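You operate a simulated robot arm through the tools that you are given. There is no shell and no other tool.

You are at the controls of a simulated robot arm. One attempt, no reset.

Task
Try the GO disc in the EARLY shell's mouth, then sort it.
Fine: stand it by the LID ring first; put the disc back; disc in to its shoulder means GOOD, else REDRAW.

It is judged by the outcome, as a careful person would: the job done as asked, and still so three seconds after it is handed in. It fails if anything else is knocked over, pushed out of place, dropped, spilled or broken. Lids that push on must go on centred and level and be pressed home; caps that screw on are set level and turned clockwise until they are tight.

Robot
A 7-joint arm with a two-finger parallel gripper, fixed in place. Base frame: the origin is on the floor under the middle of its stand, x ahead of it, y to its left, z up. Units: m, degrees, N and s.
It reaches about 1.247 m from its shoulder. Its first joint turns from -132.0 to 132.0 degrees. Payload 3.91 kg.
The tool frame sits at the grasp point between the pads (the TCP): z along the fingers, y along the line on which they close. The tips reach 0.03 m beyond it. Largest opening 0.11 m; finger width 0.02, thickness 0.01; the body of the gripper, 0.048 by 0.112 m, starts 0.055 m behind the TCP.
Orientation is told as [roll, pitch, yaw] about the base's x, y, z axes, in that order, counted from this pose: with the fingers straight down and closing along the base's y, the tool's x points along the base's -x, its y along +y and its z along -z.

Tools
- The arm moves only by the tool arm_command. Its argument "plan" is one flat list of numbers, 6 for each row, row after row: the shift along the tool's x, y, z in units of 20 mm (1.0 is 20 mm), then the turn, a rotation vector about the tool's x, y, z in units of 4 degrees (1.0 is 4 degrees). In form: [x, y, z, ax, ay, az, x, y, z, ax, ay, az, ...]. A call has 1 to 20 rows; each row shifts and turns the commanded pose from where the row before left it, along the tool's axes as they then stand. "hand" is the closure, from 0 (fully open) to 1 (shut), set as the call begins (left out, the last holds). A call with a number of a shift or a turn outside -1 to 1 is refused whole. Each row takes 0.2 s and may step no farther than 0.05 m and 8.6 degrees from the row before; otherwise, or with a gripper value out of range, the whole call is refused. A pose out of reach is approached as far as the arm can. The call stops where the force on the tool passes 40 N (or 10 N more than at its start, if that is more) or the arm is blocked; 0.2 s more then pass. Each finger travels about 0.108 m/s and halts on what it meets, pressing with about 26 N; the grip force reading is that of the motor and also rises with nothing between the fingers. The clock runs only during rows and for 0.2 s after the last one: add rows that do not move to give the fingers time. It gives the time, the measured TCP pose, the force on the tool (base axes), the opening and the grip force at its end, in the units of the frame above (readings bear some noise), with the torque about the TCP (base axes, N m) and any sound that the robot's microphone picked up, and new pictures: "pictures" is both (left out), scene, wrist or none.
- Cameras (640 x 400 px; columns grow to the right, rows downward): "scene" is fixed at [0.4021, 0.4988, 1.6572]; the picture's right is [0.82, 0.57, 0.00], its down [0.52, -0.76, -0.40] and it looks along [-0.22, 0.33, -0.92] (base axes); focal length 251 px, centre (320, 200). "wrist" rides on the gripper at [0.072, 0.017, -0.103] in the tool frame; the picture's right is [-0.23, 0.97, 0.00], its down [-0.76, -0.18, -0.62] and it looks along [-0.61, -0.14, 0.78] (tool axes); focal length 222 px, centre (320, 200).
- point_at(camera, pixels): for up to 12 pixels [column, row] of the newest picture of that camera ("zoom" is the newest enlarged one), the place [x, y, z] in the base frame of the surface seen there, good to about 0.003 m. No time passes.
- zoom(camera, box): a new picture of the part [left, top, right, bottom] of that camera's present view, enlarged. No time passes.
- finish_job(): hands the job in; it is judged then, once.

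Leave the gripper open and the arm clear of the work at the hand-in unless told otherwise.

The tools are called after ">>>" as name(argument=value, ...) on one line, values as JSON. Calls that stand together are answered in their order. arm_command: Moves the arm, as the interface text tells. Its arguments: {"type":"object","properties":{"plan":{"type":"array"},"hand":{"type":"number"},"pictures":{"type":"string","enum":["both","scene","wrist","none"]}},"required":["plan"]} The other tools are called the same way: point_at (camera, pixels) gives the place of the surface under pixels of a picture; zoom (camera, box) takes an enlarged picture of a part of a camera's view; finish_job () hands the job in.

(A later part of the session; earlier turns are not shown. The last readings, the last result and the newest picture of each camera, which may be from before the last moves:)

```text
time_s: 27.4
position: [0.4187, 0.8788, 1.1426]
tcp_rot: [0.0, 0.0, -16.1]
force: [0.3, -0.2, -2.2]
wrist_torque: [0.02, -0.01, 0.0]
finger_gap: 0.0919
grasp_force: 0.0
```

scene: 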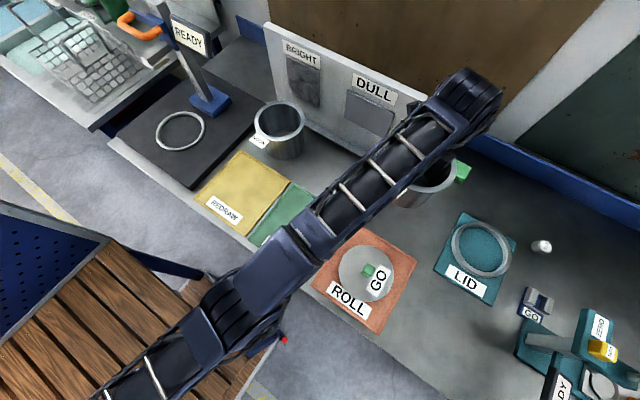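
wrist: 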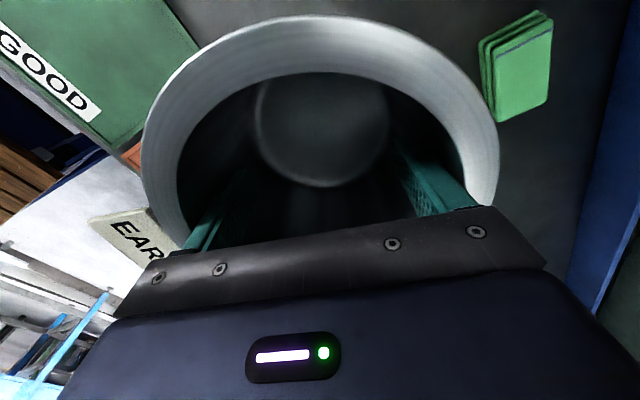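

>>> point_at(camera="scene", pixels=[[110, 388], [155, 370], [190, 335], [220, 345], [235, 305], [280, 265], [310, 235], [345, 200], [395, 155], [430, 120], [460, 95], [485, 100]])

>>> zoom(camera="scene", box=[80, 200, 340, 400])

>>> zoom(camera="scene", box=[330, 50, 530, 220])

```text
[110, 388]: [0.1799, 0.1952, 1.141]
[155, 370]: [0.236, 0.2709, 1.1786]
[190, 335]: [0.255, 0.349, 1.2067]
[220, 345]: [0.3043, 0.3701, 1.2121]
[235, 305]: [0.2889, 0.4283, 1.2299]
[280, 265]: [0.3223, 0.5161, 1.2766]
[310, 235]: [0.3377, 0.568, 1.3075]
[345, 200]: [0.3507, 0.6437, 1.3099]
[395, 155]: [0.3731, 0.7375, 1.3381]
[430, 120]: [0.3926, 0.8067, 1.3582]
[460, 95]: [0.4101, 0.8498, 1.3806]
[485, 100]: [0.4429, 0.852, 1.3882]
```

```text
2.00 times, centred on (210, 300) of scene
```

zoom: 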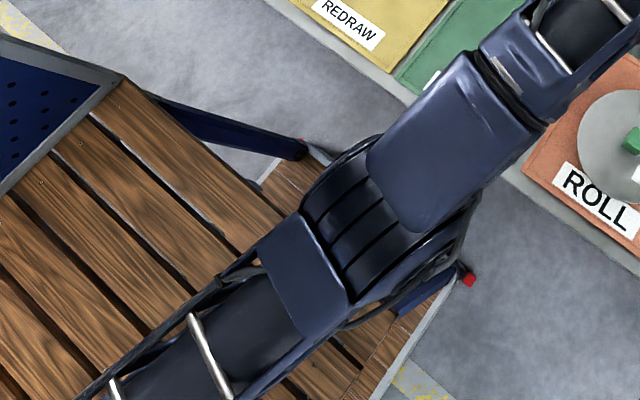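

```text
2.35 times, centred on (430, 135) of scene
```

zoom: 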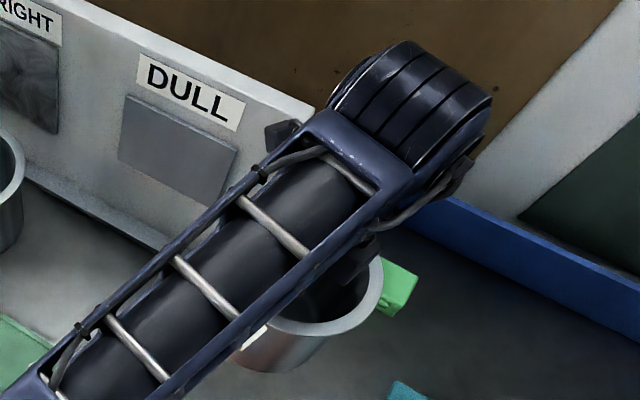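

The bend stays at about 5° (21° upper, 16° forearm). My horizontal pulls get converted into upward drift, so I'll pull exactly along the arm's axis, inward with a downward slope of about 18°, for several rows. The shell stays well clear of everything.

>>> arm_command(plan=[0.167, -1, 0.33, 0, 0, 0, 0.167, -1, 0.33, 0, 0, 0, 0.167, -1, 0.33, 0, 0, 0, 0.167, -1, 0.33, 0, 0, 0, 0.167, -1, 0.33, 0, 0, 0, 0.167, -1, 0.33, 0, 0, 0, 0.167, -1, 0.33, 0, 0, 0, 0.167, -1, 0.33, 0, 0, 0], hand=0.0, pictures="none")

```text
time_s: 29.2
position: [0.4185, 0.8775, 1.1434]
tcp_rot: [0.0, 0.0, -15.9]
force: [0.6, 0.7, -2.6]
wrist_torque: [0.0, -0.01, 0.03]
finger_gap: 0.0919
grasp_force: 0.0
out of reach, approached as far as the arm can: row 1, 2, 3, 4, 5, 6, 7, 8
```

It doesn't move at all along that direction, so perhaps the solver fails on large steps from here. I'll try tiny steps of 1 mm each.

>>> arm_command(plan=[0.008, -0.05, 0.016, 0, 0, 0, 0.008, -0.05, 0.016, 0, 0, 0, 0.008, -0.05, 0.016, 0, 0, 0, 0.008, -0.05, 0.016, 0, 0, 0, 0.008, -0.05, 0.016, 0, 0, 0, 0.008, -0.05, 0.016, 0, 0, 0, 0.008, -0.05, 0.016, 0, 0, 0, 0.008, -0.05, 0.016, 0, 0, 0], hand=0.0, pictures="none")

```text
time_s: 31.0
position: [0.4175, 0.8772, 1.1437]
tcp_rot: [-0.1, -0.1, -16.0]
force: [-0.3, -0.2, -1.9]
wrist_torque: [0.01, -0.02, 0.01]
finger_gap: 0.092
grasp_force: 0.1
out of reach, approached as far as the arm can: row 3, 7
```

Tiny steps are absorbed without motion too. Earlier, backing toward -x with a sideways component did shorten the reach, so I'll repeat that with some -y. The shell bottom is at z≈1.05, with clear space toward the board end.

>>> arm_command(plan=[0.851, -0.66, 0, 0, 0, 0, 0.851, -0.66, 0, 0, 0, 0, 0.851, -0.66, 0, 0, 0, 0], hand=0.0, pictures="none")

```text
time_s: 31.8
position: [0.3671, 0.8888, 1.1553]
tcp_rot: [-0.1, 0.0, -16.0]
force: [-0.6, -0.3, -2.1]
wrist_torque: [0.02, 0.02, -0.02]
finger_gap: 0.0917
grasp_force: 0.2
out of reach, approached as far as the arm can: row 1, 2, 3
```

From the arm's own line, the shoulder sits near (0.145, 0), and every stuck point lies on one sphere about it, so the elbow is dead straight. To break out I'll command a larger inward step that combines the inward shift with a small tilt, so the wrist target lies well inside the sphere.

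>>> arm_command(plan=[-0.035, -1, 0.35, -1, 0.035, 0, -0.035, -1, 0.35, -1, 0.035, 0], hand=0.0, pictures="none")

```text
time_s: 32.4
position: [0.371, 0.9148, 1.1608]
tcp_rot: [7.9, 0.3, -15.9]
force: [-0.2, 0.4, -1.9]
wrist_torque: [0.0, 0.0, 0.01]
finger_gap: 0.0919
grasp_force: 0.1
out of reach, approached as far as the arm can: row 1, 2
```

The tilt followed but the wrist stayed put, and the tool now leans 8°. I'll undo the tilt while keeping the wrist in place.

>>> arm_command(plan=[0, -0.95, 0.05, 1, -0.035, 0, 0, -0.95, 0, 1, -0.035, 0], hand=0.0, pictures="none")

```text
time_s: 33.0
position: [0.3641, 0.8879, 1.1582]
tcp_rot: [-0.2, 0.0, -15.9]
force: [-0.2, -0.4, -1.6]
wrist_torque: [0.03, 0.02, 0.02]
finger_gap: 0.0916
grasp_force: 0.1
out of reach, approached as far as the arm can: row 1, 2
```

The tool is vertical again. The elbow may be bent slightly to the wrong side, so I'll pull outward (which drives it through straight) and then inward.

>>> arm_command(plan=[0.035, 1, -0.35, 0, 0, 0, 0.035, 1, -0.35, 0, 0, 0, -0.035, -1, 0.35, 0, 0, 0, -0.035, -1, 0.35, 0, 0, 0, -0.035, -1, 0.35, 0, 0, 0], hand=0.0, pictures="none")

```text
time_s: 34.2
position: [0.3558, 0.8293, 1.1409]
tcp_rot: [-0.2, 0.0, -16.0]
force: [1.1, -0.4, -2.5]
wrist_torque: [-0.03, 0.0, -0.02]
finger_gap: 0.0919
grasp_force: 0.1
out of reach, approached as far as the arm can: row 1, 2
```

That worked: the elbow is bent again and the arm tracks at (0.356, 0.829, 1.141). From now on I'll stay within about 0.90 m of (0.145, 0). Next I'll carry the shell to above (0.68, 0.688), in front of the LID ring.

>>> arm_command(plan=[-0.4, -0.05, 0, 0, 0, 0, -0.7, -0.09, 0, 0, 0, 0, -0.95, -0.125, 0, 0, 0, 0, -0.95, -0.125, 0, 0, 0, 0, -0.95, -0.125, 0, 0, 0, 0, -0.95, -0.125, 0, 0, 0, 0, -0.95, -0.125, 0, 0, 0, 0, -0.95, -0.125, 0.1, 0, 0, 0, -0.95, -0.125, 0.1, 0, 0, 0, -0.95, -0.125, 0.1, 0, 0, 0, -0.95, -0.125, 0.1, 0, 0, 0, -0.95, -0.125, 0.1, 0, 0, 0, -0.95, -0.125, 0.1, 0, 0, 0, -0.95, -0.125, 0.1, 0, 0, 0, -0.95, -0.125, 0.1, 0, 0, 0, -0.95, -0.125, 0.1, 0, 0, 0, -0.95, -0.125, 0.1, 0, 0, 0, -0.95, -0.125, 0.1, 0, 0, 0, -0.7, -0.09, 0, 0, 0, 0, -0.5, -0.05, 0, 0, 0, 0], hand=0.0, pictures="both")

```text
time_s: 38.4
position: [0.6775, 0.6895, 1.1203]
tcp_rot: [0.0, -0.1, -16.0]
force: [-0.9, 0.4, -1.5]
wrist_torque: [0.02, 0.02, -0.04]
finger_gap: 0.0921
grasp_force: 0.1
```

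scene: 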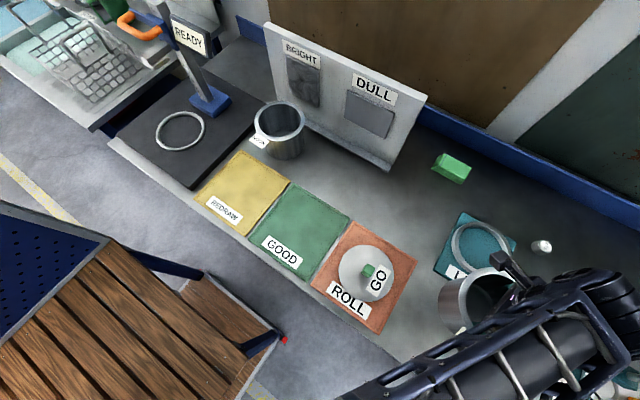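
wrist: 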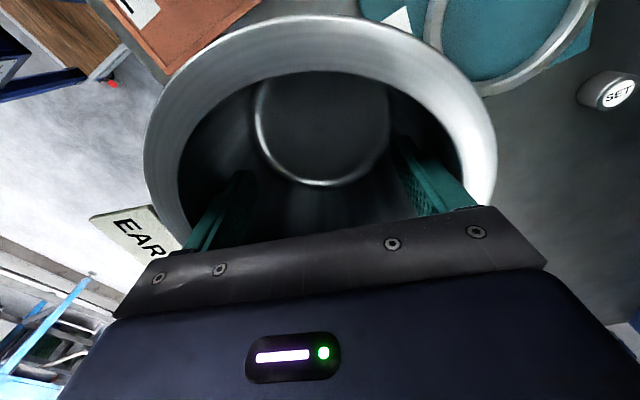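

The shell hangs over (0.678, 0.690), with the LID mat edge at y 0.768. I'll lower most of the way, to TCP z≈1.003; touchdown is expected at about 0.993.

>>> arm_command(plan=[0, 0, 0.6, 0, 0, 0, 0, 0, 1, 0, 0, 0, 0, 0, 1, 0, 0, 0, 0, 0, 1, 0, 0, 0, 0, 0, 1, 0, 0, 0, 0, 0, 0.7, 0, 0, 0, 0, 0, 0.4, 0, 0, 0, 0, 0, 0.15, 0, 0, 0], hand=0.0, pictures="both")

```text
time_s: 40.2
position: [0.678, 0.6887, 1.0014]
tcp_rot: [0.1, 0.0, -16.0]
force: [-0.5, 0.3, -2.2]
wrist_torque: [-0.01, -0.03, 0.01]
finger_gap: 0.0918
grasp_force: 0.0
```

scene: 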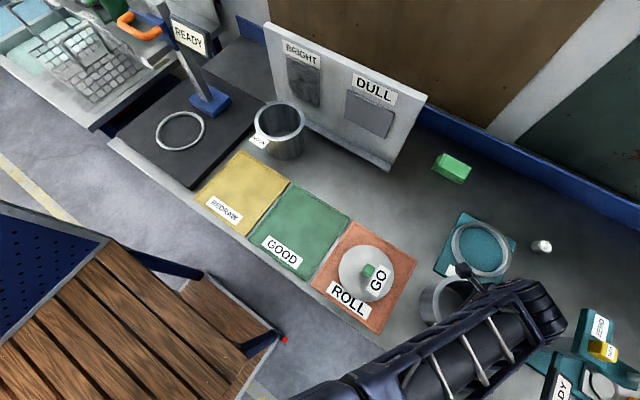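
wrist: 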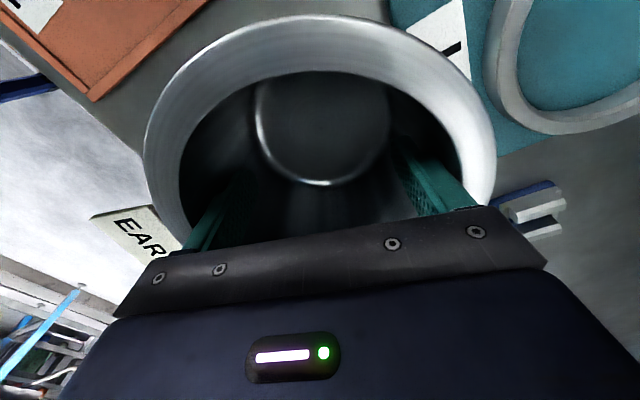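

No contact yet, with the load still at about -2 N. I'll ease down in 2 mm steps.

>>> arm_command(plan=[0, 0, 0.1, 0, 0, 0, 0, 0, 0.1, 0, 0, 0, 0, 0, 0.1, 0, 0, 0], hand=0.0, pictures="none")

>>> arm_command(plan=[0, 0, 0.05, 0, 0, 0, 0, 0, 0.05, 0, 0, 0], hand=0.0, pictures="none")

```text
time_s: 41.0
position: [0.6784, 0.6889, 0.9977]
tcp_rot: [0.1, -0.1, -16.0]
force: [0.4, 0.7, 11.9]
wrist_torque: [-0.7, 0.22, 0.02]
finger_gap: 0.092
grasp_force: 0.0
```

```text
time_s: 41.6
position: [0.6785, 0.6891, 0.9948]
tcp_rot: [0.2, 0.0, -16.0]
force: [4.4, 8.7, 24.6]
wrist_torque: [-0.36, 0.14, 0.02]
finger_gap: 0.0917
grasp_force: 0.0
```

The bench is felt at 12–25 N, so the shell is down. I'll ease up about 2 mm to take off the press, then release by closing the fingers to 0.25.

>>> arm_command(plan=[0, 0, -0.1, 0, 0, 0], hand=0.0, pictures="none")

>>> arm_command(plan=[0, 0, 0, 0, 0, 0, 0, 0, 0, 0, 0, 0], hand=0.25, pictures="both")

```text
time_s: 42.0
position: [0.6779, 0.6897, 0.9952]
tcp_rot: [-0.1, -0.1, -16.0]
force: [2.7, 3.5, 10.8]
wrist_torque: [0.11, -0.04, -0.02]
finger_gap: 0.092
grasp_force: 0.0
```

```text
time_s: 42.6
position: [0.6776, 0.6887, 0.9959]
tcp_rot: [0.0, -0.1, -16.0]
force: [0.4, -1.2, 0.0]
wrist_torque: [0.02, -0.01, -0.01]
finger_gap: 0.0826
grasp_force: 0.1
```

scene: 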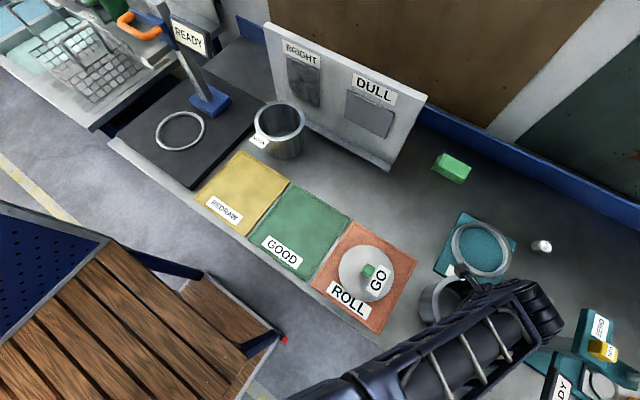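
wrist: 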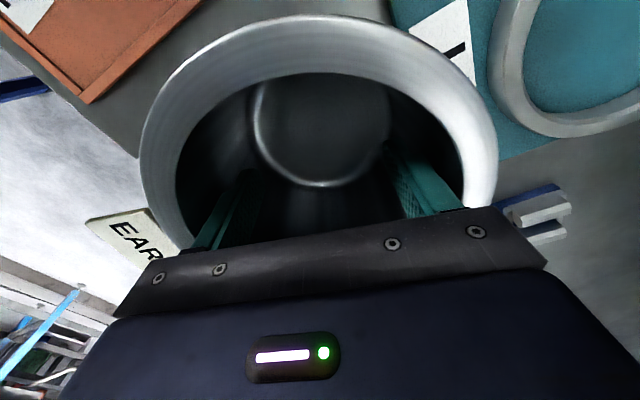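

The shell stands free in front of the LID ring. I'll raise straight out of it.

>>> arm_command(plan=[0, 0, -0.4, 0, 0, 0, 0, 0, -1, 0, 0, 0, 0, 0, -1, 0, 0, 0, 0, 0, -1, 0, 0, 0, 0, 0, -1, 0, 0, 0, 0, 0, -1, 0, 0, 0, 0, 0, -1, 0, 0, 0, 0, 0, -1, 0, 0, 0], hand=0.25, pictures="both")

>>> zoom(camera="wrist", box=[200, 0, 460, 200])

```text
time_s: 44.4
position: [0.6778, 0.6889, 1.1439]
tcp_rot: [0.1, 0.1, -15.9]
force: [0.0, 0.1, 0.4]
wrist_torque: [0.0, -0.01, -0.02]
finger_gap: 0.0823
grasp_force: 0.1
```

scene: 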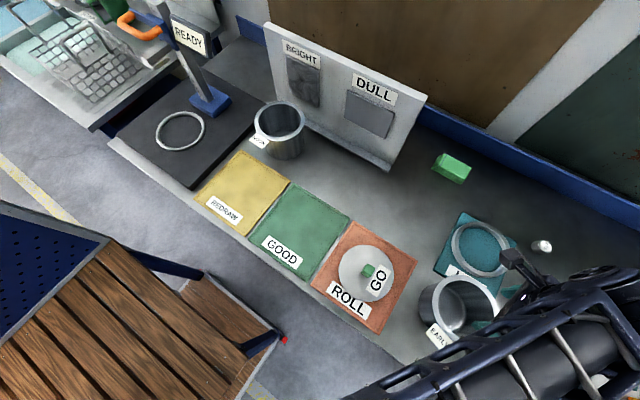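
wrist: 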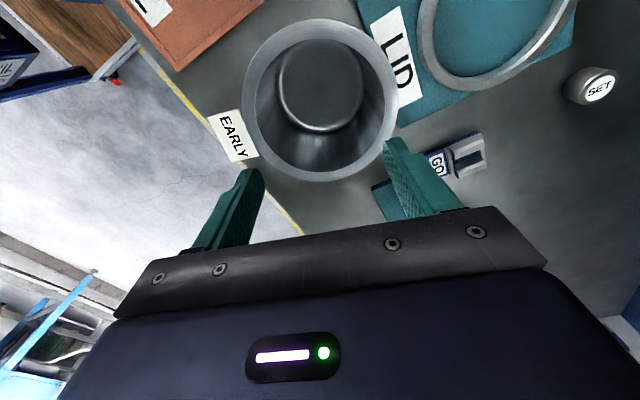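

```text
2.00 times, centred on (330, 100) of wrist
```

zoom: 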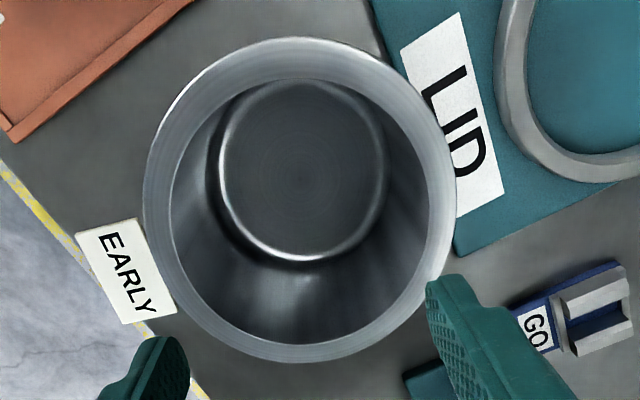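

The shell stands by the LID ring and nothing else has moved. I'll measure its rim centre from this view to compare with my release point (0.678, 0.689).

>>> point_at(camera="zoom", pixels=[[157, 200], [440, 200], [300, 58], [300, 353], [200, 92], [400, 95], [195, 305], [405, 310], [170, 140], [430, 140], [240, 340], [360, 340]])

>>> point_at(camera="scene", pixels=[[422, 305], [430, 288], [445, 279], [465, 277], [485, 285], [495, 300], [450, 335], [424, 320], [460, 315], [440, 340]])

```text
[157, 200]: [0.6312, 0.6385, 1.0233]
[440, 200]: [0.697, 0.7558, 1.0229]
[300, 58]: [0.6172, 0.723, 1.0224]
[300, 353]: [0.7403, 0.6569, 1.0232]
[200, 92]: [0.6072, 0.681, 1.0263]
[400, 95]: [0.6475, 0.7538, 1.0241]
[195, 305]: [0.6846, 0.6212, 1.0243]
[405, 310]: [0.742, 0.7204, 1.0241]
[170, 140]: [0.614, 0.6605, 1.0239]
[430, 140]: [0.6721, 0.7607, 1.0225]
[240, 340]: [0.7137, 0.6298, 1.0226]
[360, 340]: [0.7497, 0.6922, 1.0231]
```

```text
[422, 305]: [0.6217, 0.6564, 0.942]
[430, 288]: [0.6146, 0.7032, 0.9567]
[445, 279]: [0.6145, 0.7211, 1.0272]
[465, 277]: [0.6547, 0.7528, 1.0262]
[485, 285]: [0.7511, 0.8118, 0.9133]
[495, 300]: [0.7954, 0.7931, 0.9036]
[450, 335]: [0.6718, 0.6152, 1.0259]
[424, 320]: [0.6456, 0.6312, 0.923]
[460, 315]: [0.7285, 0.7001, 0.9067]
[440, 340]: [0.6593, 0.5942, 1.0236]
```

The measured centre (0.678, 0.690) agrees with the release point. Now I'll move over the disc at about (0.453, 0.645) to look at its knob.

>>> arm_command(plan=[0.5, -0.25, 0, 0, 0, 0, 0.95, -0.49, 0, 0, 0, 0, 0.95, -0.49, 0, 0, 0, 0, 0.95, -0.49, 0, 0, 0, 0, 0.95, -0.49, 0, 0, 0, 0, 0.95, -0.49, 0, 0, 0, 0, 0.95, -0.49, 0, 0, 0, 0, 0.95, -0.49, 0, 0, 0, 0, 0.95, -0.49, 0, 0, 0, 0, 0.95, -0.49, 0, 0, 0, 0, 0.95, -0.49, 0, 0, 0, 0, 0.18, -0.06, 0, 0, 0, 0], hand=0.25, pictures="both")

>>> zoom(camera="wrist", box=[200, 0, 460, 200])

```text
time_s: 47.0
position: [0.4546, 0.6445, 1.1436]
tcp_rot: [0.0, 0.0, -15.9]
force: [-0.2, -0.7, -0.8]
wrist_torque: [-0.01, -0.01, 0.02]
finger_gap: 0.0823
grasp_force: 0.0
```

scene: 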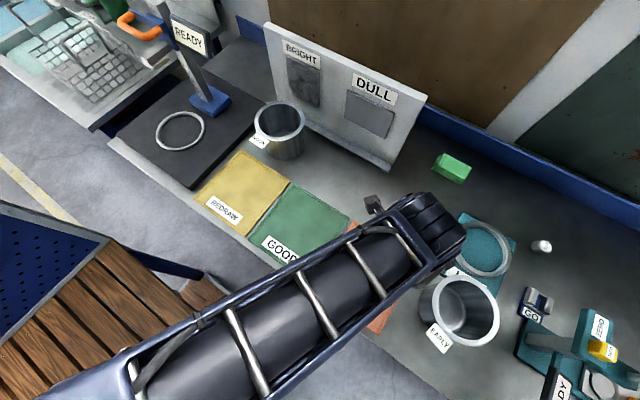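
wrist: 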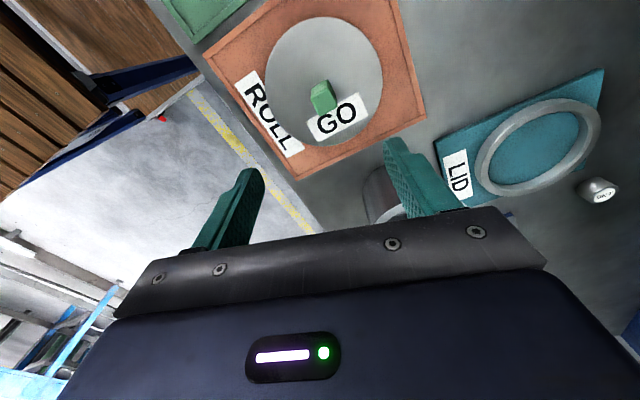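

```text
2.00 times, centred on (330, 100) of wrist
```

zoom: 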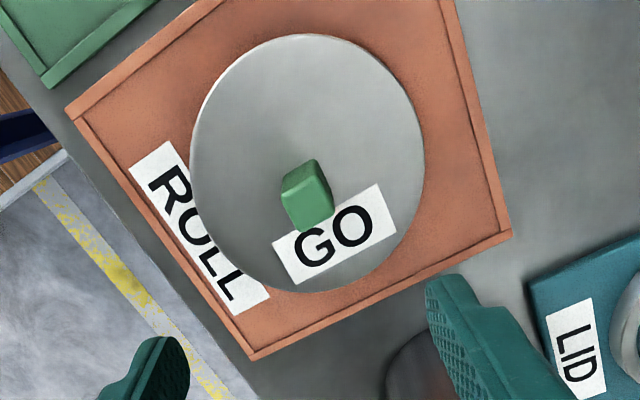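

>>> zoom(camera="wrist", box=[290, 65, 370, 125])

>>> point_at(camera="zoom", pixels=[[230, 110], [245, 90], [210, 150], [280, 110], [250, 170], [300, 150], [270, 200], [310, 190]])

```text
6.67 times, centred on (330, 95) of wrist
```

zoom: 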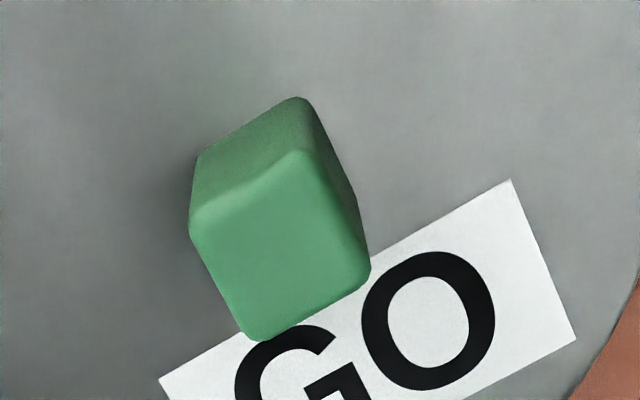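

```text
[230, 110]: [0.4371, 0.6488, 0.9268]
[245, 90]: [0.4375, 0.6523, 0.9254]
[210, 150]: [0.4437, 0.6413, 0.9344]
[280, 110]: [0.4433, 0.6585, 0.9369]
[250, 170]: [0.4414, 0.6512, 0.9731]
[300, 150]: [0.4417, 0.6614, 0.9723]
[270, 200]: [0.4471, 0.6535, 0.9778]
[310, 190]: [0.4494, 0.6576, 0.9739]
```

I can see the knob's top face with corners near (298,155), (195,222), (257,335) and (365,268). I'll get their places, and the disc edge points too.

>>> point_at(camera="zoom", pixels=[[296, 162], [205, 225], [260, 325], [355, 265], [280, 245], [250, 195], [330, 215], [310, 295], [230, 275]])

>>> zoom(camera="wrist", box=[240, 0, 440, 160])

```text
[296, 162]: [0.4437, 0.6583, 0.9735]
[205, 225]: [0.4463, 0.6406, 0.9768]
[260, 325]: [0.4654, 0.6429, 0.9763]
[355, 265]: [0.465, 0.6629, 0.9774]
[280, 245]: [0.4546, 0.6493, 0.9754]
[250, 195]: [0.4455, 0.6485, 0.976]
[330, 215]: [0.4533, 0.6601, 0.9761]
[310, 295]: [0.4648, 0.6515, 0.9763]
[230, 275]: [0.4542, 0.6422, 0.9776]
```

```text
2.50 times, centred on (340, 80) of wrist
```

zoom: 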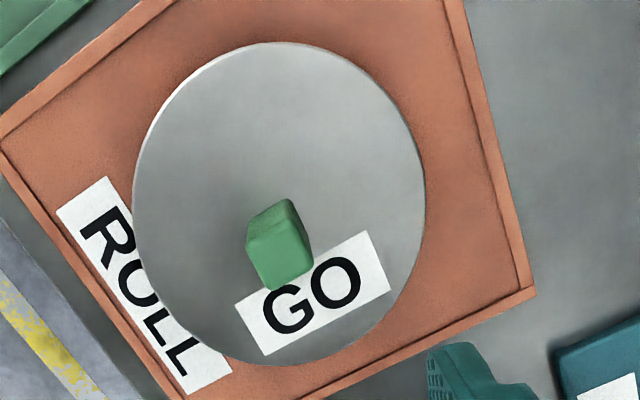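

>>> point_at(camera="zoom", pixels=[[138, 210], [420, 195], [270, 47], [285, 361], [165, 120], [385, 110], [165, 310], [395, 300], [210, 60], [340, 65], [220, 350], [350, 345]])

>>> point_at(camera="zoom", pixels=[[238, 306], [264, 352], [366, 236], [388, 286], [5, 140], [170, 2], [440, 5], [530, 292], [320, 390], [200, 200], [300, 120], [430, 150]])

```text
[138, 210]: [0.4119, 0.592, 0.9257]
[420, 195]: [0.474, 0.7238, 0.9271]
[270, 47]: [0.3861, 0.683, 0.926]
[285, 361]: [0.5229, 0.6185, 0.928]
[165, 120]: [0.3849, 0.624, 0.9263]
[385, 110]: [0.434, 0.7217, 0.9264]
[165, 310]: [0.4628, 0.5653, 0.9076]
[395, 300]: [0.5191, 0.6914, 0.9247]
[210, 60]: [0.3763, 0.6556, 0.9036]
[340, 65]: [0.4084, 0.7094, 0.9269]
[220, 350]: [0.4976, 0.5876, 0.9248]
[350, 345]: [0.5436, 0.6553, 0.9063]
```

```text
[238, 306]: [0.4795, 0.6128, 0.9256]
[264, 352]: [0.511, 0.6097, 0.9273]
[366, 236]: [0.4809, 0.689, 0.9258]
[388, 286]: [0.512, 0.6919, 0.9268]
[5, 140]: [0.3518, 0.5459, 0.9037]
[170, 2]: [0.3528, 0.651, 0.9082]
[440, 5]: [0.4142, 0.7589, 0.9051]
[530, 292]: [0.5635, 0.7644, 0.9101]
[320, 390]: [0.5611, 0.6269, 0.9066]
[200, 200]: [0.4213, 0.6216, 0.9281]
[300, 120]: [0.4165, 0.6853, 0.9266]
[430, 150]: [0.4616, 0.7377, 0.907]
```

The knob is about 20 mm square, its top is at z≈0.9765 and its centre is about (0.4547, 0.6505), concentric with the disc. The GO label is square to the base axes, so I'll turn the tool back to yaw 0, set a half opening, and trim to the knob centre.

>>> arm_command(plan=[0, 0, 0, 0, 0, -1, 0, 0, 0, 0, 0, -1, 0, 0, 0, 0, 0, -1, 0, 0, 0, 0, 0, -1, 0, 0.3, 0, 0, 0, 0, 0, 0, 1, 0, 0, 0, 0, 0, 1, 0, 0, 0, 0, 0, 1, 0, 0, 0], hand=0.4, pictures="both")

>>> zoom(camera="wrist", box=[220, 20, 420, 180])

```text
time_s: 48.8
position: [0.4539, 0.6514, 1.0847]
tcp_rot: [0.1, 0.1, 0.1]
force: [-0.2, 0.4, 0.2]
wrist_torque: [0.03, -0.03, 0.02]
finger_gap: 0.0663
grasp_force: 0.1
```

scene: 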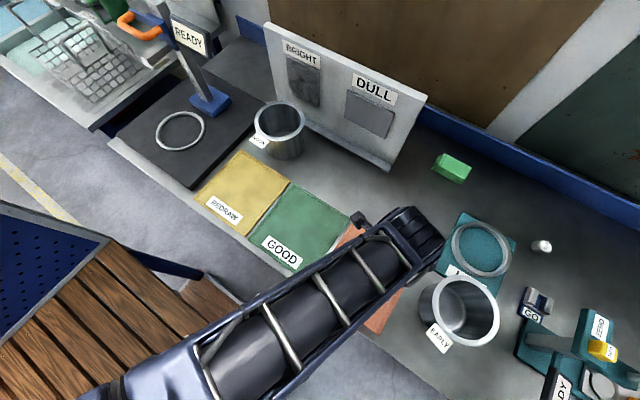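
wrist: 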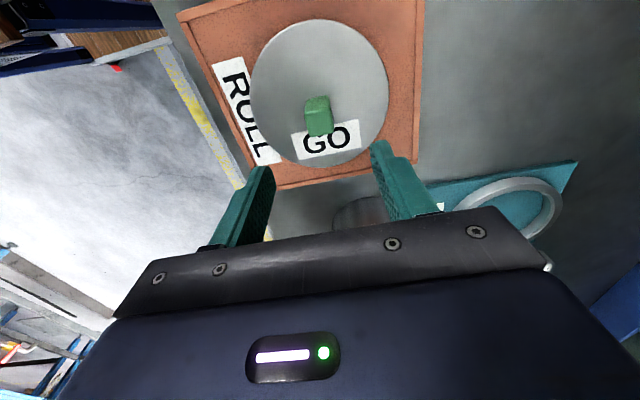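

```text
2.50 times, centred on (320, 100) of wrist
```

zoom: 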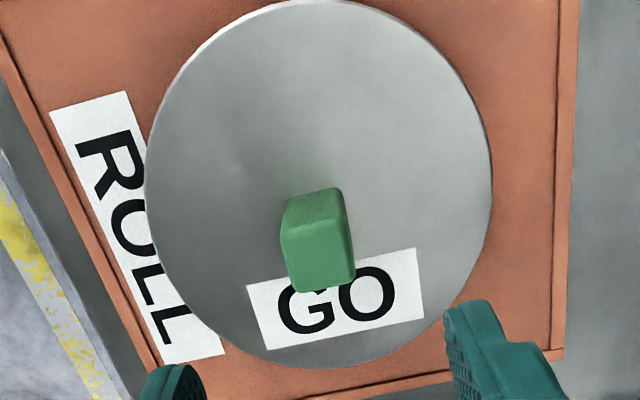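

>>> zoom(camera="wrist", box=[295, 85, 345, 145])

```text
6.67 times, centred on (320, 115) of wrist
```

zoom: 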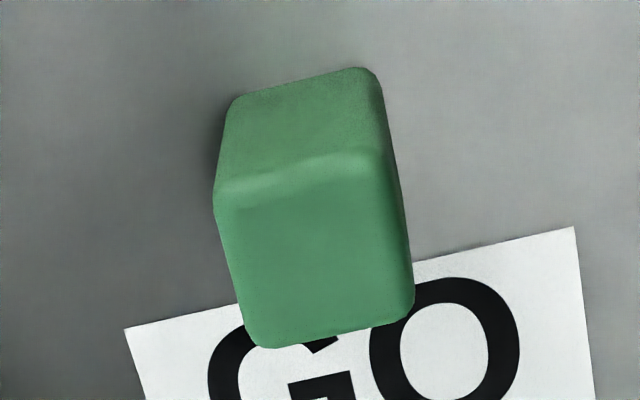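

>>> point_at(camera="zoom", pixels=[[228, 208], [375, 168], [400, 298], [258, 333], [314, 252], [235, 265], [390, 235], [330, 318], [300, 188], [270, 230], [350, 280], [310, 230]])

```text
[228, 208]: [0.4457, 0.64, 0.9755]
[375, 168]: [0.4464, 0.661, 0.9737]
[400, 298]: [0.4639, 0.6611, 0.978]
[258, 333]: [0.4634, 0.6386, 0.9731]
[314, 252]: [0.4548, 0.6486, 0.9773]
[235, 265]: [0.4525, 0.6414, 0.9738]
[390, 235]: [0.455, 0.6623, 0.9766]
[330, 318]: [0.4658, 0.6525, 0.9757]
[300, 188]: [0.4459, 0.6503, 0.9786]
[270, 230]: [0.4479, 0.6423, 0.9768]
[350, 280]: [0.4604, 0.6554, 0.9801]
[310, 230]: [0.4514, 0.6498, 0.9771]
```

The knob centre is (0.4549, 0.6502) and square to the base. I'll trim by 1 mm and descend to TCP z≈0.963, with the tips about 6 mm above the disc face.

>>> arm_command(plan=[-0.05, -0.06, 0.6, 0, 0, 0, 0, 0, 1, 0, 0, 0, 0, 0, 1, 0, 0, 0, 0, 0, 1, 0, 0, 0, 0, 0, 1, 0, 0, 0, 0, 0, 0.9, 0, 0, 0, 0, 0, 0.55, 0, 0, 0], hand=0.4, pictures="both")

```text
time_s: 50.4
position: [0.4548, 0.6501, 0.9623]
tcp_rot: [-0.1, 0.0, 0.1]
force: [-0.1, -0.3, -0.4]
wrist_torque: [0.02, 0.04, 0.01]
finger_gap: 0.0659
grasp_force: 0.0
```

scene: 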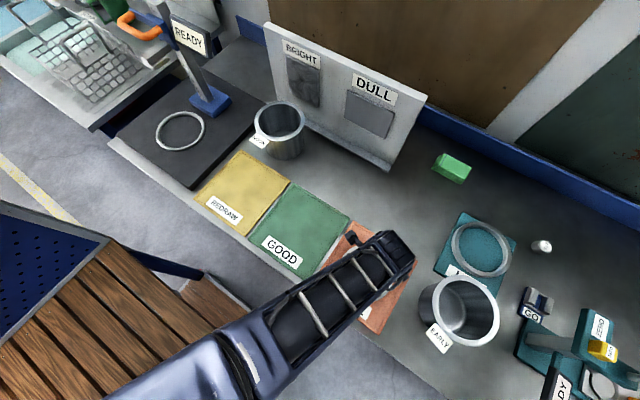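
wrist: 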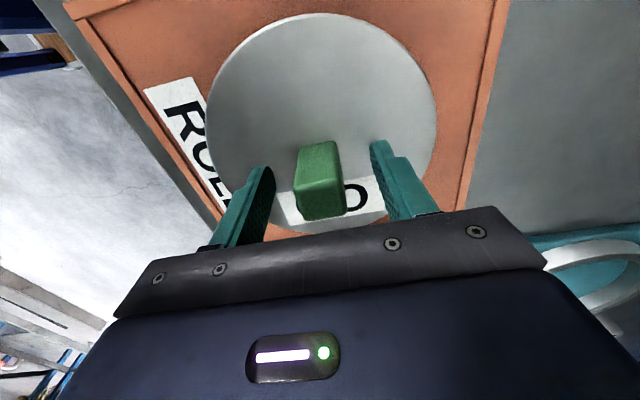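

The knob sits squarely between the pads. I'll close on it and give the fingers time.

>>> arm_command(plan=[0, 0, 0, 0, 0, 0, 0, 0, 0, 0, 0, 0, 0, 0, 0, 0, 0, 0, 0, 0, 0, 0, 0, 0], hand=1.0, pictures="wrist")

```text
time_s: 51.4
position: [0.4554, 0.6494, 0.963]
tcp_rot: [0.0, 0.0, 0.1]
force: [-0.2, -0.8, 0.8]
wrist_torque: [0.04, -0.02, 0.01]
finger_gap: 0.0256
grasp_force: 26.5
```

wrist: 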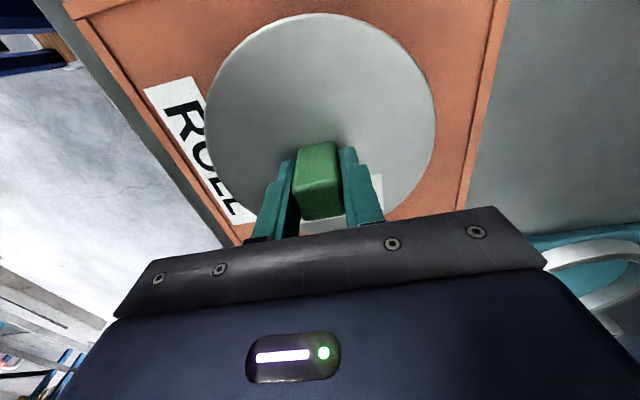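

Gripped, with a gap of 0.0256 and 26 N. I'll lift gently by 10 mm and read the load.

>>> arm_command(plan=[0, 0, -0.1, 0, 0, 0, 0, 0, -0.2, 0, 0, 0, 0, 0, -0.2, 0, 0, 0], hand=1.0, pictures="wrist")

```text
time_s: 52.2
position: [0.4552, 0.6505, 0.9733]
tcp_rot: [0.0, 0.0, 0.2]
force: [0.4, 0.2, -3.8]
wrist_torque: [-0.03, -0.01, -0.01]
finger_gap: 0.0257
grasp_force: 26.0
```

wrist: 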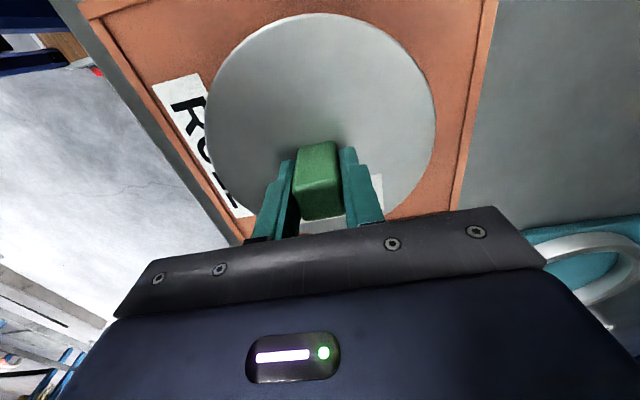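

The disc lifts level, about 3.8 N. I'll raise it to TCP z≈1.115 so its underside clears the shell rim.

>>> arm_command(plan=[0, 0, -0.6, 0, 0, 0, 0, 0, -1, 0, 0, 0, 0, 0, -1, 0, 0, 0, 0, 0, -1, 0, 0, 0, 0, 0, -1, 0, 0, 0, 0, 0, -1, 0, 0, 0, 0, 0, -1, 0, 0, 0, 0, 0, -0.5, 0, 0, 0], hand=1.0, pictures="both")

```text
time_s: 54.0
position: [0.4555, 0.6496, 1.1151]
tcp_rot: [0.0, 0.0, -0.1]
force: [0.0, -0.5, -4.1]
wrist_torque: [0.02, -0.01, -0.01]
finger_gap: 0.0261
grasp_force: 25.7
```

scene: 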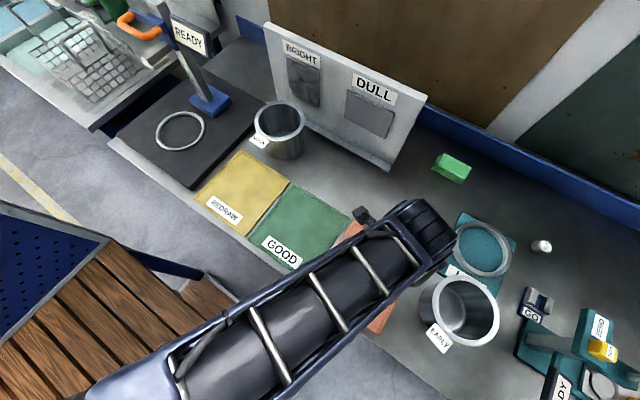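
wrist: 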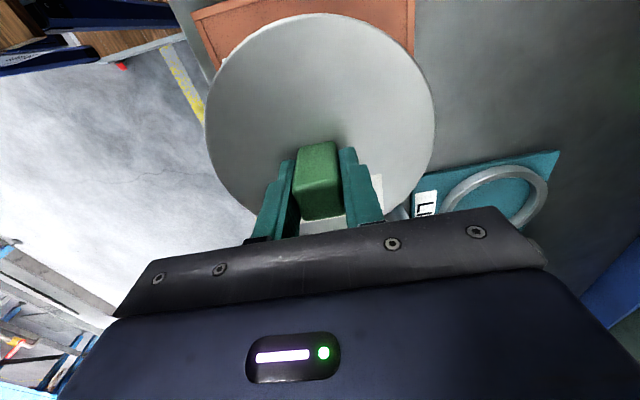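

I'll check from the disc edge where the disc centre lies relative to the TCP.

>>> point_at(camera="wrist", pixels=[[208, 115], [431, 110], [320, 17], [245, 45], [395, 43], [218, 150], [424, 145], [238, 185], [411, 175], [215, 90], [425, 85], [280, 25]])

>>> zoom(camera="wrist", box=[180, 0, 460, 250])

```text
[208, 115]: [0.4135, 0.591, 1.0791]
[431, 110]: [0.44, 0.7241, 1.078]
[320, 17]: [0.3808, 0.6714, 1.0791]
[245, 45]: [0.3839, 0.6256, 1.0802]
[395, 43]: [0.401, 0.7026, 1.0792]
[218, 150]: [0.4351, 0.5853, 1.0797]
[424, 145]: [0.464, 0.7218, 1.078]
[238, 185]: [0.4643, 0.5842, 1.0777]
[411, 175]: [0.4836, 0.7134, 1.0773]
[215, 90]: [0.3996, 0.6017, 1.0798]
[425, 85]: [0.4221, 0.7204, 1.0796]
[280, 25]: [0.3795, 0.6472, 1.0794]
```

```text
1.60 times, centred on (320, 125) of wrist
```

zoom: 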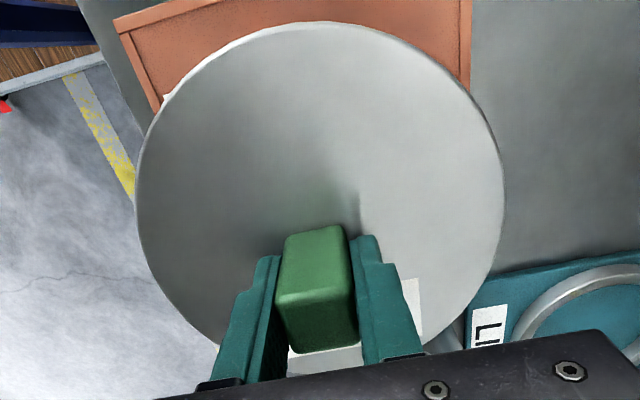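

The disc sits level with its centre within about 2 mm of the TCP. I'll carry it over to above the shell mouth at (0.678, 0.689).

>>> arm_command(plan=[-0.4, 0.07, 0, 0, 0, 0, -0.7, 0.12, 0, 0, 0, 0, -0.95, 0.167, 0, 0, 0, 0, -0.95, 0.167, 0, 0, 0, 0, -0.95, 0.167, 0, 0, 0, 0, -0.95, 0.167, 0, 0, 0, 0, -0.95, 0.167, 0, 0, 0, 0, -0.95, 0.167, 0, 0, 0, 0, -0.95, 0.167, 0, 0, 0, 0, -0.95, 0.167, 0, 0, 0, 0, -0.95, 0.167, 0, 0, 0, 0, -0.85, 0.15, 0, 0, 0, 0, -0.45, 0.08, 0, 0, 0, 0, -0.2, 0.04, 0, 0, 0, 0], hand=1.0, pictures="both")

```text
time_s: 57.0
position: [0.6791, 0.6884, 1.1159]
tcp_rot: [0.0, 0.1, 0.0]
force: [0.4, 0.0, -2.6]
wrist_torque: [0.03, 0.01, 0.01]
finger_gap: 0.0262
grasp_force: 25.4
```

scene: 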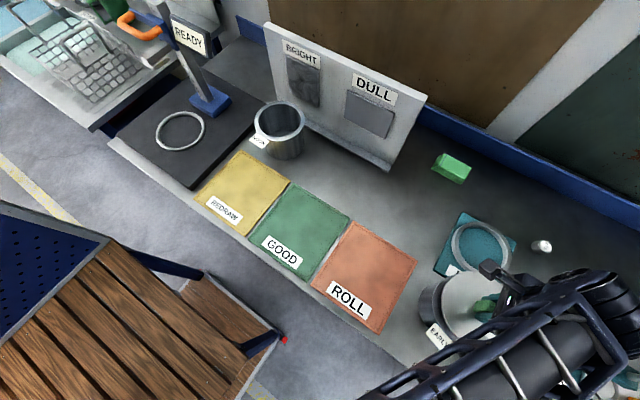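
wrist: 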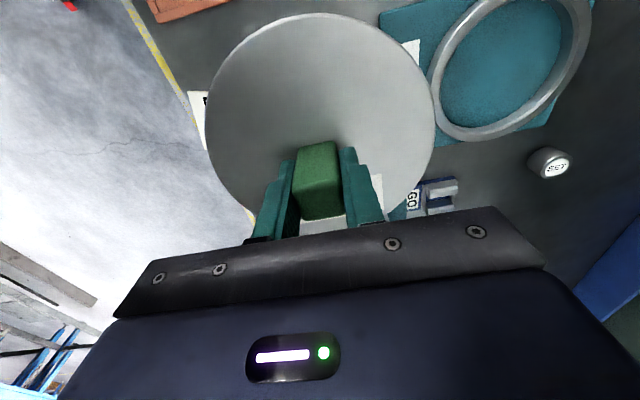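

>>> zoom(camera="scene", box=[400, 240, 540, 370])

>>> arm_command(plan=[0, 0, 0, 0, 0, 0], hand=1.0, pictures="none")

>>> arm_command(plan=[0, 0, 0, 0, 0, 0], hand=1.0, pictures="none")

```text
3.08 times, centred on (470, 305) of scene
```

zoom: 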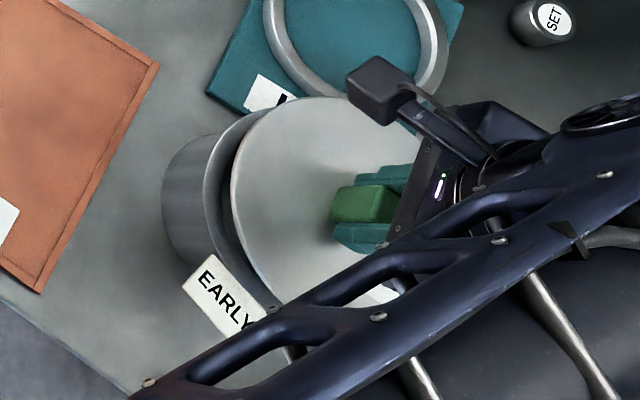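

```text
time_s: 57.4
position: [0.6779, 0.6895, 1.1149]
tcp_rot: [0.0, 0.0, 0.0]
force: [0.3, -1.0, -2.5]
wrist_torque: [-0.01, 0.03, 0.0]
finger_gap: 0.0258
grasp_force: 25.9
```

```text
time_s: 57.8
position: [0.6783, 0.6891, 1.1157]
tcp_rot: [0.0, 0.0, 0.0]
force: [0.1, -0.4, -3.2]
wrist_torque: [-0.02, 0.0, 0.02]
finger_gap: 0.0258
grasp_force: 25.9
```

The TCP reads (0.678, 0.689), on the shell's centre. I'll lower to just above the rim, then in small steps while reading the force.

>>> arm_command(plan=[0, 0, 0.4, 0, 0, 0, 0, 0, 0.5, 0, 0, 0, 0, 0, 0.35, 0, 0, 0], hand=1.0, pictures="both")

>>> zoom(camera="scene", box=[400, 240, 540, 370])

```text
time_s: 58.6
position: [0.6773, 0.6893, 1.089]
tcp_rot: [-0.1, -0.1, 0.1]
force: [-0.8, 0.7, -2.0]
wrist_torque: [0.0, -0.01, -0.04]
finger_gap: 0.0259
grasp_force: 26.5
```

scene: 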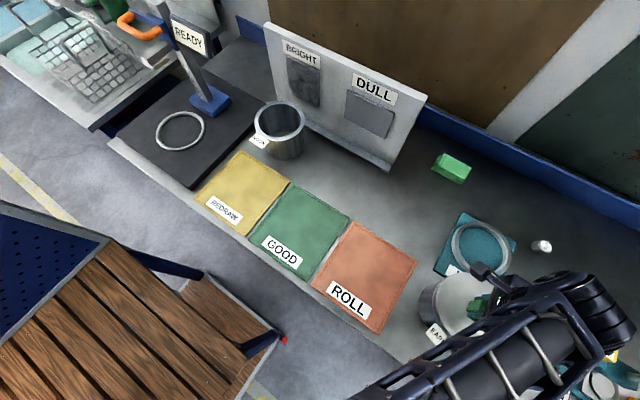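
wrist: 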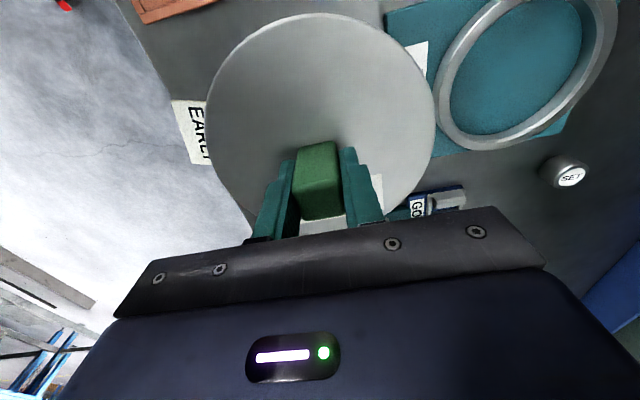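

```text
3.08 times, centred on (470, 305) of scene
```

zoom: 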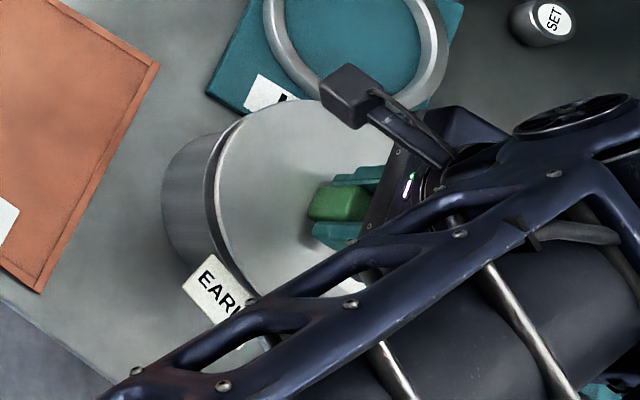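

No contact at z 1.089. I'll step down 2 mm at a time.

>>> arm_command(plan=[0, 0, 0.1, 0, 0, 0, 0, 0, 0.1, 0, 0, 0], hand=1.0, pictures="none")

>>> arm_command(plan=[0, 0, 0.1, 0, 0, 0], hand=1.0, pictures="none")

```text
time_s: 59.2
position: [0.6791, 0.6885, 1.0875]
tcp_rot: [0.0, 0.0, 0.1]
force: [0.3, 0.1, -2.3]
wrist_torque: [-0.01, -0.03, 0.03]
finger_gap: 0.0255
grasp_force: 26.0
```

```text
time_s: 59.6
position: [0.6774, 0.6894, 1.0848]
tcp_rot: [0.0, 0.0, 0.1]
force: [0.2, -0.6, -3.0]
wrist_torque: [0.04, -0.01, 0.01]
finger_gap: 0.026
grasp_force: 25.6
```

>>> arm_command(plan=[0, 0, 0.1, 0, 0, 0], hand=1.0, pictures="none")

>>> arm_command(plan=[0, 0, 0.1, 0, 0, 0], hand=1.0, pictures="none")

>>> arm_command(plan=[0, 0, 0.05, 0, 0, 0], hand=1.0, pictures="none")

```text
time_s: 60.0
position: [0.6776, 0.6879, 1.0807]
tcp_rot: [0.0, 0.0, 0.0]
force: [0.4, -0.1, -3.2]
wrist_torque: [0.02, -0.01, -0.04]
finger_gap: 0.0256
grasp_force: 25.9
```

```text
time_s: 60.4
position: [0.6785, 0.6888, 1.0799]
tcp_rot: [0.1, 0.0, 0.0]
force: [0.1, 0.3, -1.4]
wrist_torque: [0.0, 0.05, -0.01]
finger_gap: 0.0262
grasp_force: 26.1
```

```text
time_s: 60.8
position: [0.6773, 0.6885, 1.0808]
tcp_rot: [0.0, -0.1, 0.0]
force: [2.5, 0.8, 7.4]
wrist_torque: [-0.08, 0.12, -0.01]
finger_gap: 0.026
grasp_force: 26.1
```

Contact is felt at TCP z≈1.080, 7 N up with a side push toward +x and a torque that puts contact on the -x/-y side. That is about where the plug's bottom edge would meet the rim, so it may only be off-centre. I'll look closely before shifting.

>>> arm_command(plan=[-0.05, 0.02, 0, 0, 0, 0], hand=1.0, pictures="both")

>>> zoom(camera="scene", box=[430, 260, 500, 330])

```text
time_s: 61.2
position: [0.6789, 0.6888, 1.0799]
tcp_rot: [0.0, 0.0, 0.0]
force: [-1.7, -3.3, 11.2]
wrist_torque: [-0.1, 0.3, 0.03]
finger_gap: 0.0259
grasp_force: 26.2
```

scene: 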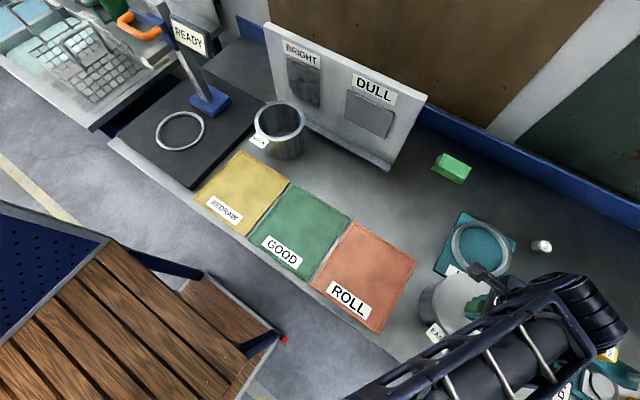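
wrist: 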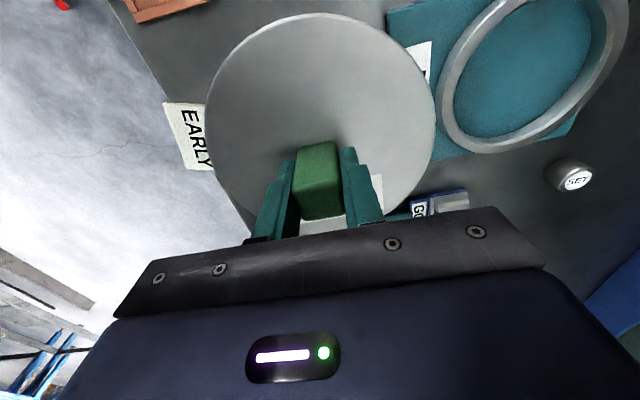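

```text
5.71 times, centred on (465, 295) of scene
```

zoom: 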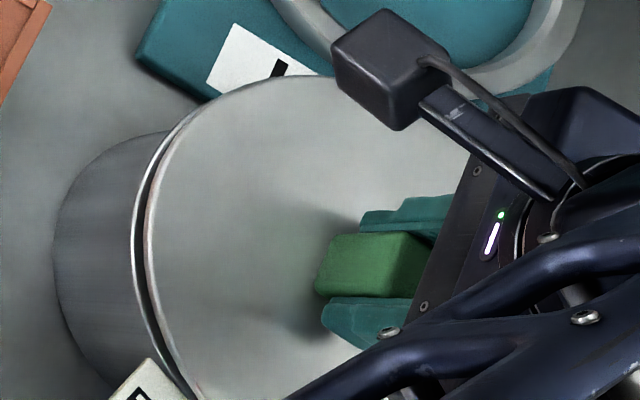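

The disc sits with a thin gap above the rim and the contact is weighted to -x. I'll lift 2 mm, shift +2 mm in x, and probe again.

>>> arm_command(plan=[0, 0, -0.1, 0, 0, 0, -0.1, 0, 0, 0, 0, 0, 0, 0, 0.1, 0, 0, 0], hand=1.0, pictures="none")

>>> arm_command(plan=[0, 0, 0.03, 0, 0, 0], hand=1.0, pictures="none")

```text
time_s: 62.0
position: [0.6801, 0.6888, 1.08]
tcp_rot: [0.1, 0.0, 0.0]
force: [-4.7, -0.6, 10.8]
wrist_torque: [-0.25, -0.02, -0.07]
finger_gap: 0.0256
grasp_force: 26.2
```

```text
time_s: 62.4
position: [0.6802, 0.6889, 1.0804]
tcp_rot: [0.2, 0.0, 0.1]
force: [-5.9, -0.8, 16.6]
wrist_torque: [-0.13, -0.16, -0.05]
finger_gap: 0.026
grasp_force: 26.0
```

Now the contact weight moved to the +x side, so the x centre is about 0.679. The remaining bias is toward -y. I'll probe at x 0.679 with y +1 mm.

>>> arm_command(plan=[0, 0, -0.13, 0, 0, 0, 0.06, 0.05, 0, 0, 0, 0, 0, 0, 0.1, 0, 0, 0], hand=1.0, pictures="none")

>>> arm_command(plan=[0, 0, 0.04, 0, 0, 0], hand=1.0, pictures="none")

```text
time_s: 63.2
position: [0.6808, 0.689, 1.0797]
tcp_rot: [0.0, -0.1, 0.1]
force: [-0.5, -7.2, 11.4]
wrist_torque: [-0.36, -0.02, -0.02]
finger_gap: 0.0254
grasp_force: 26.0
```

```text
time_s: 63.6
position: [0.6805, 0.6892, 1.0803]
tcp_rot: [0.1, -0.1, 0.0]
force: [0.5, -6.7, 17.1]
wrist_torque: [-0.36, 0.05, -0.02]
finger_gap: 0.0257
grasp_force: 26.0
```

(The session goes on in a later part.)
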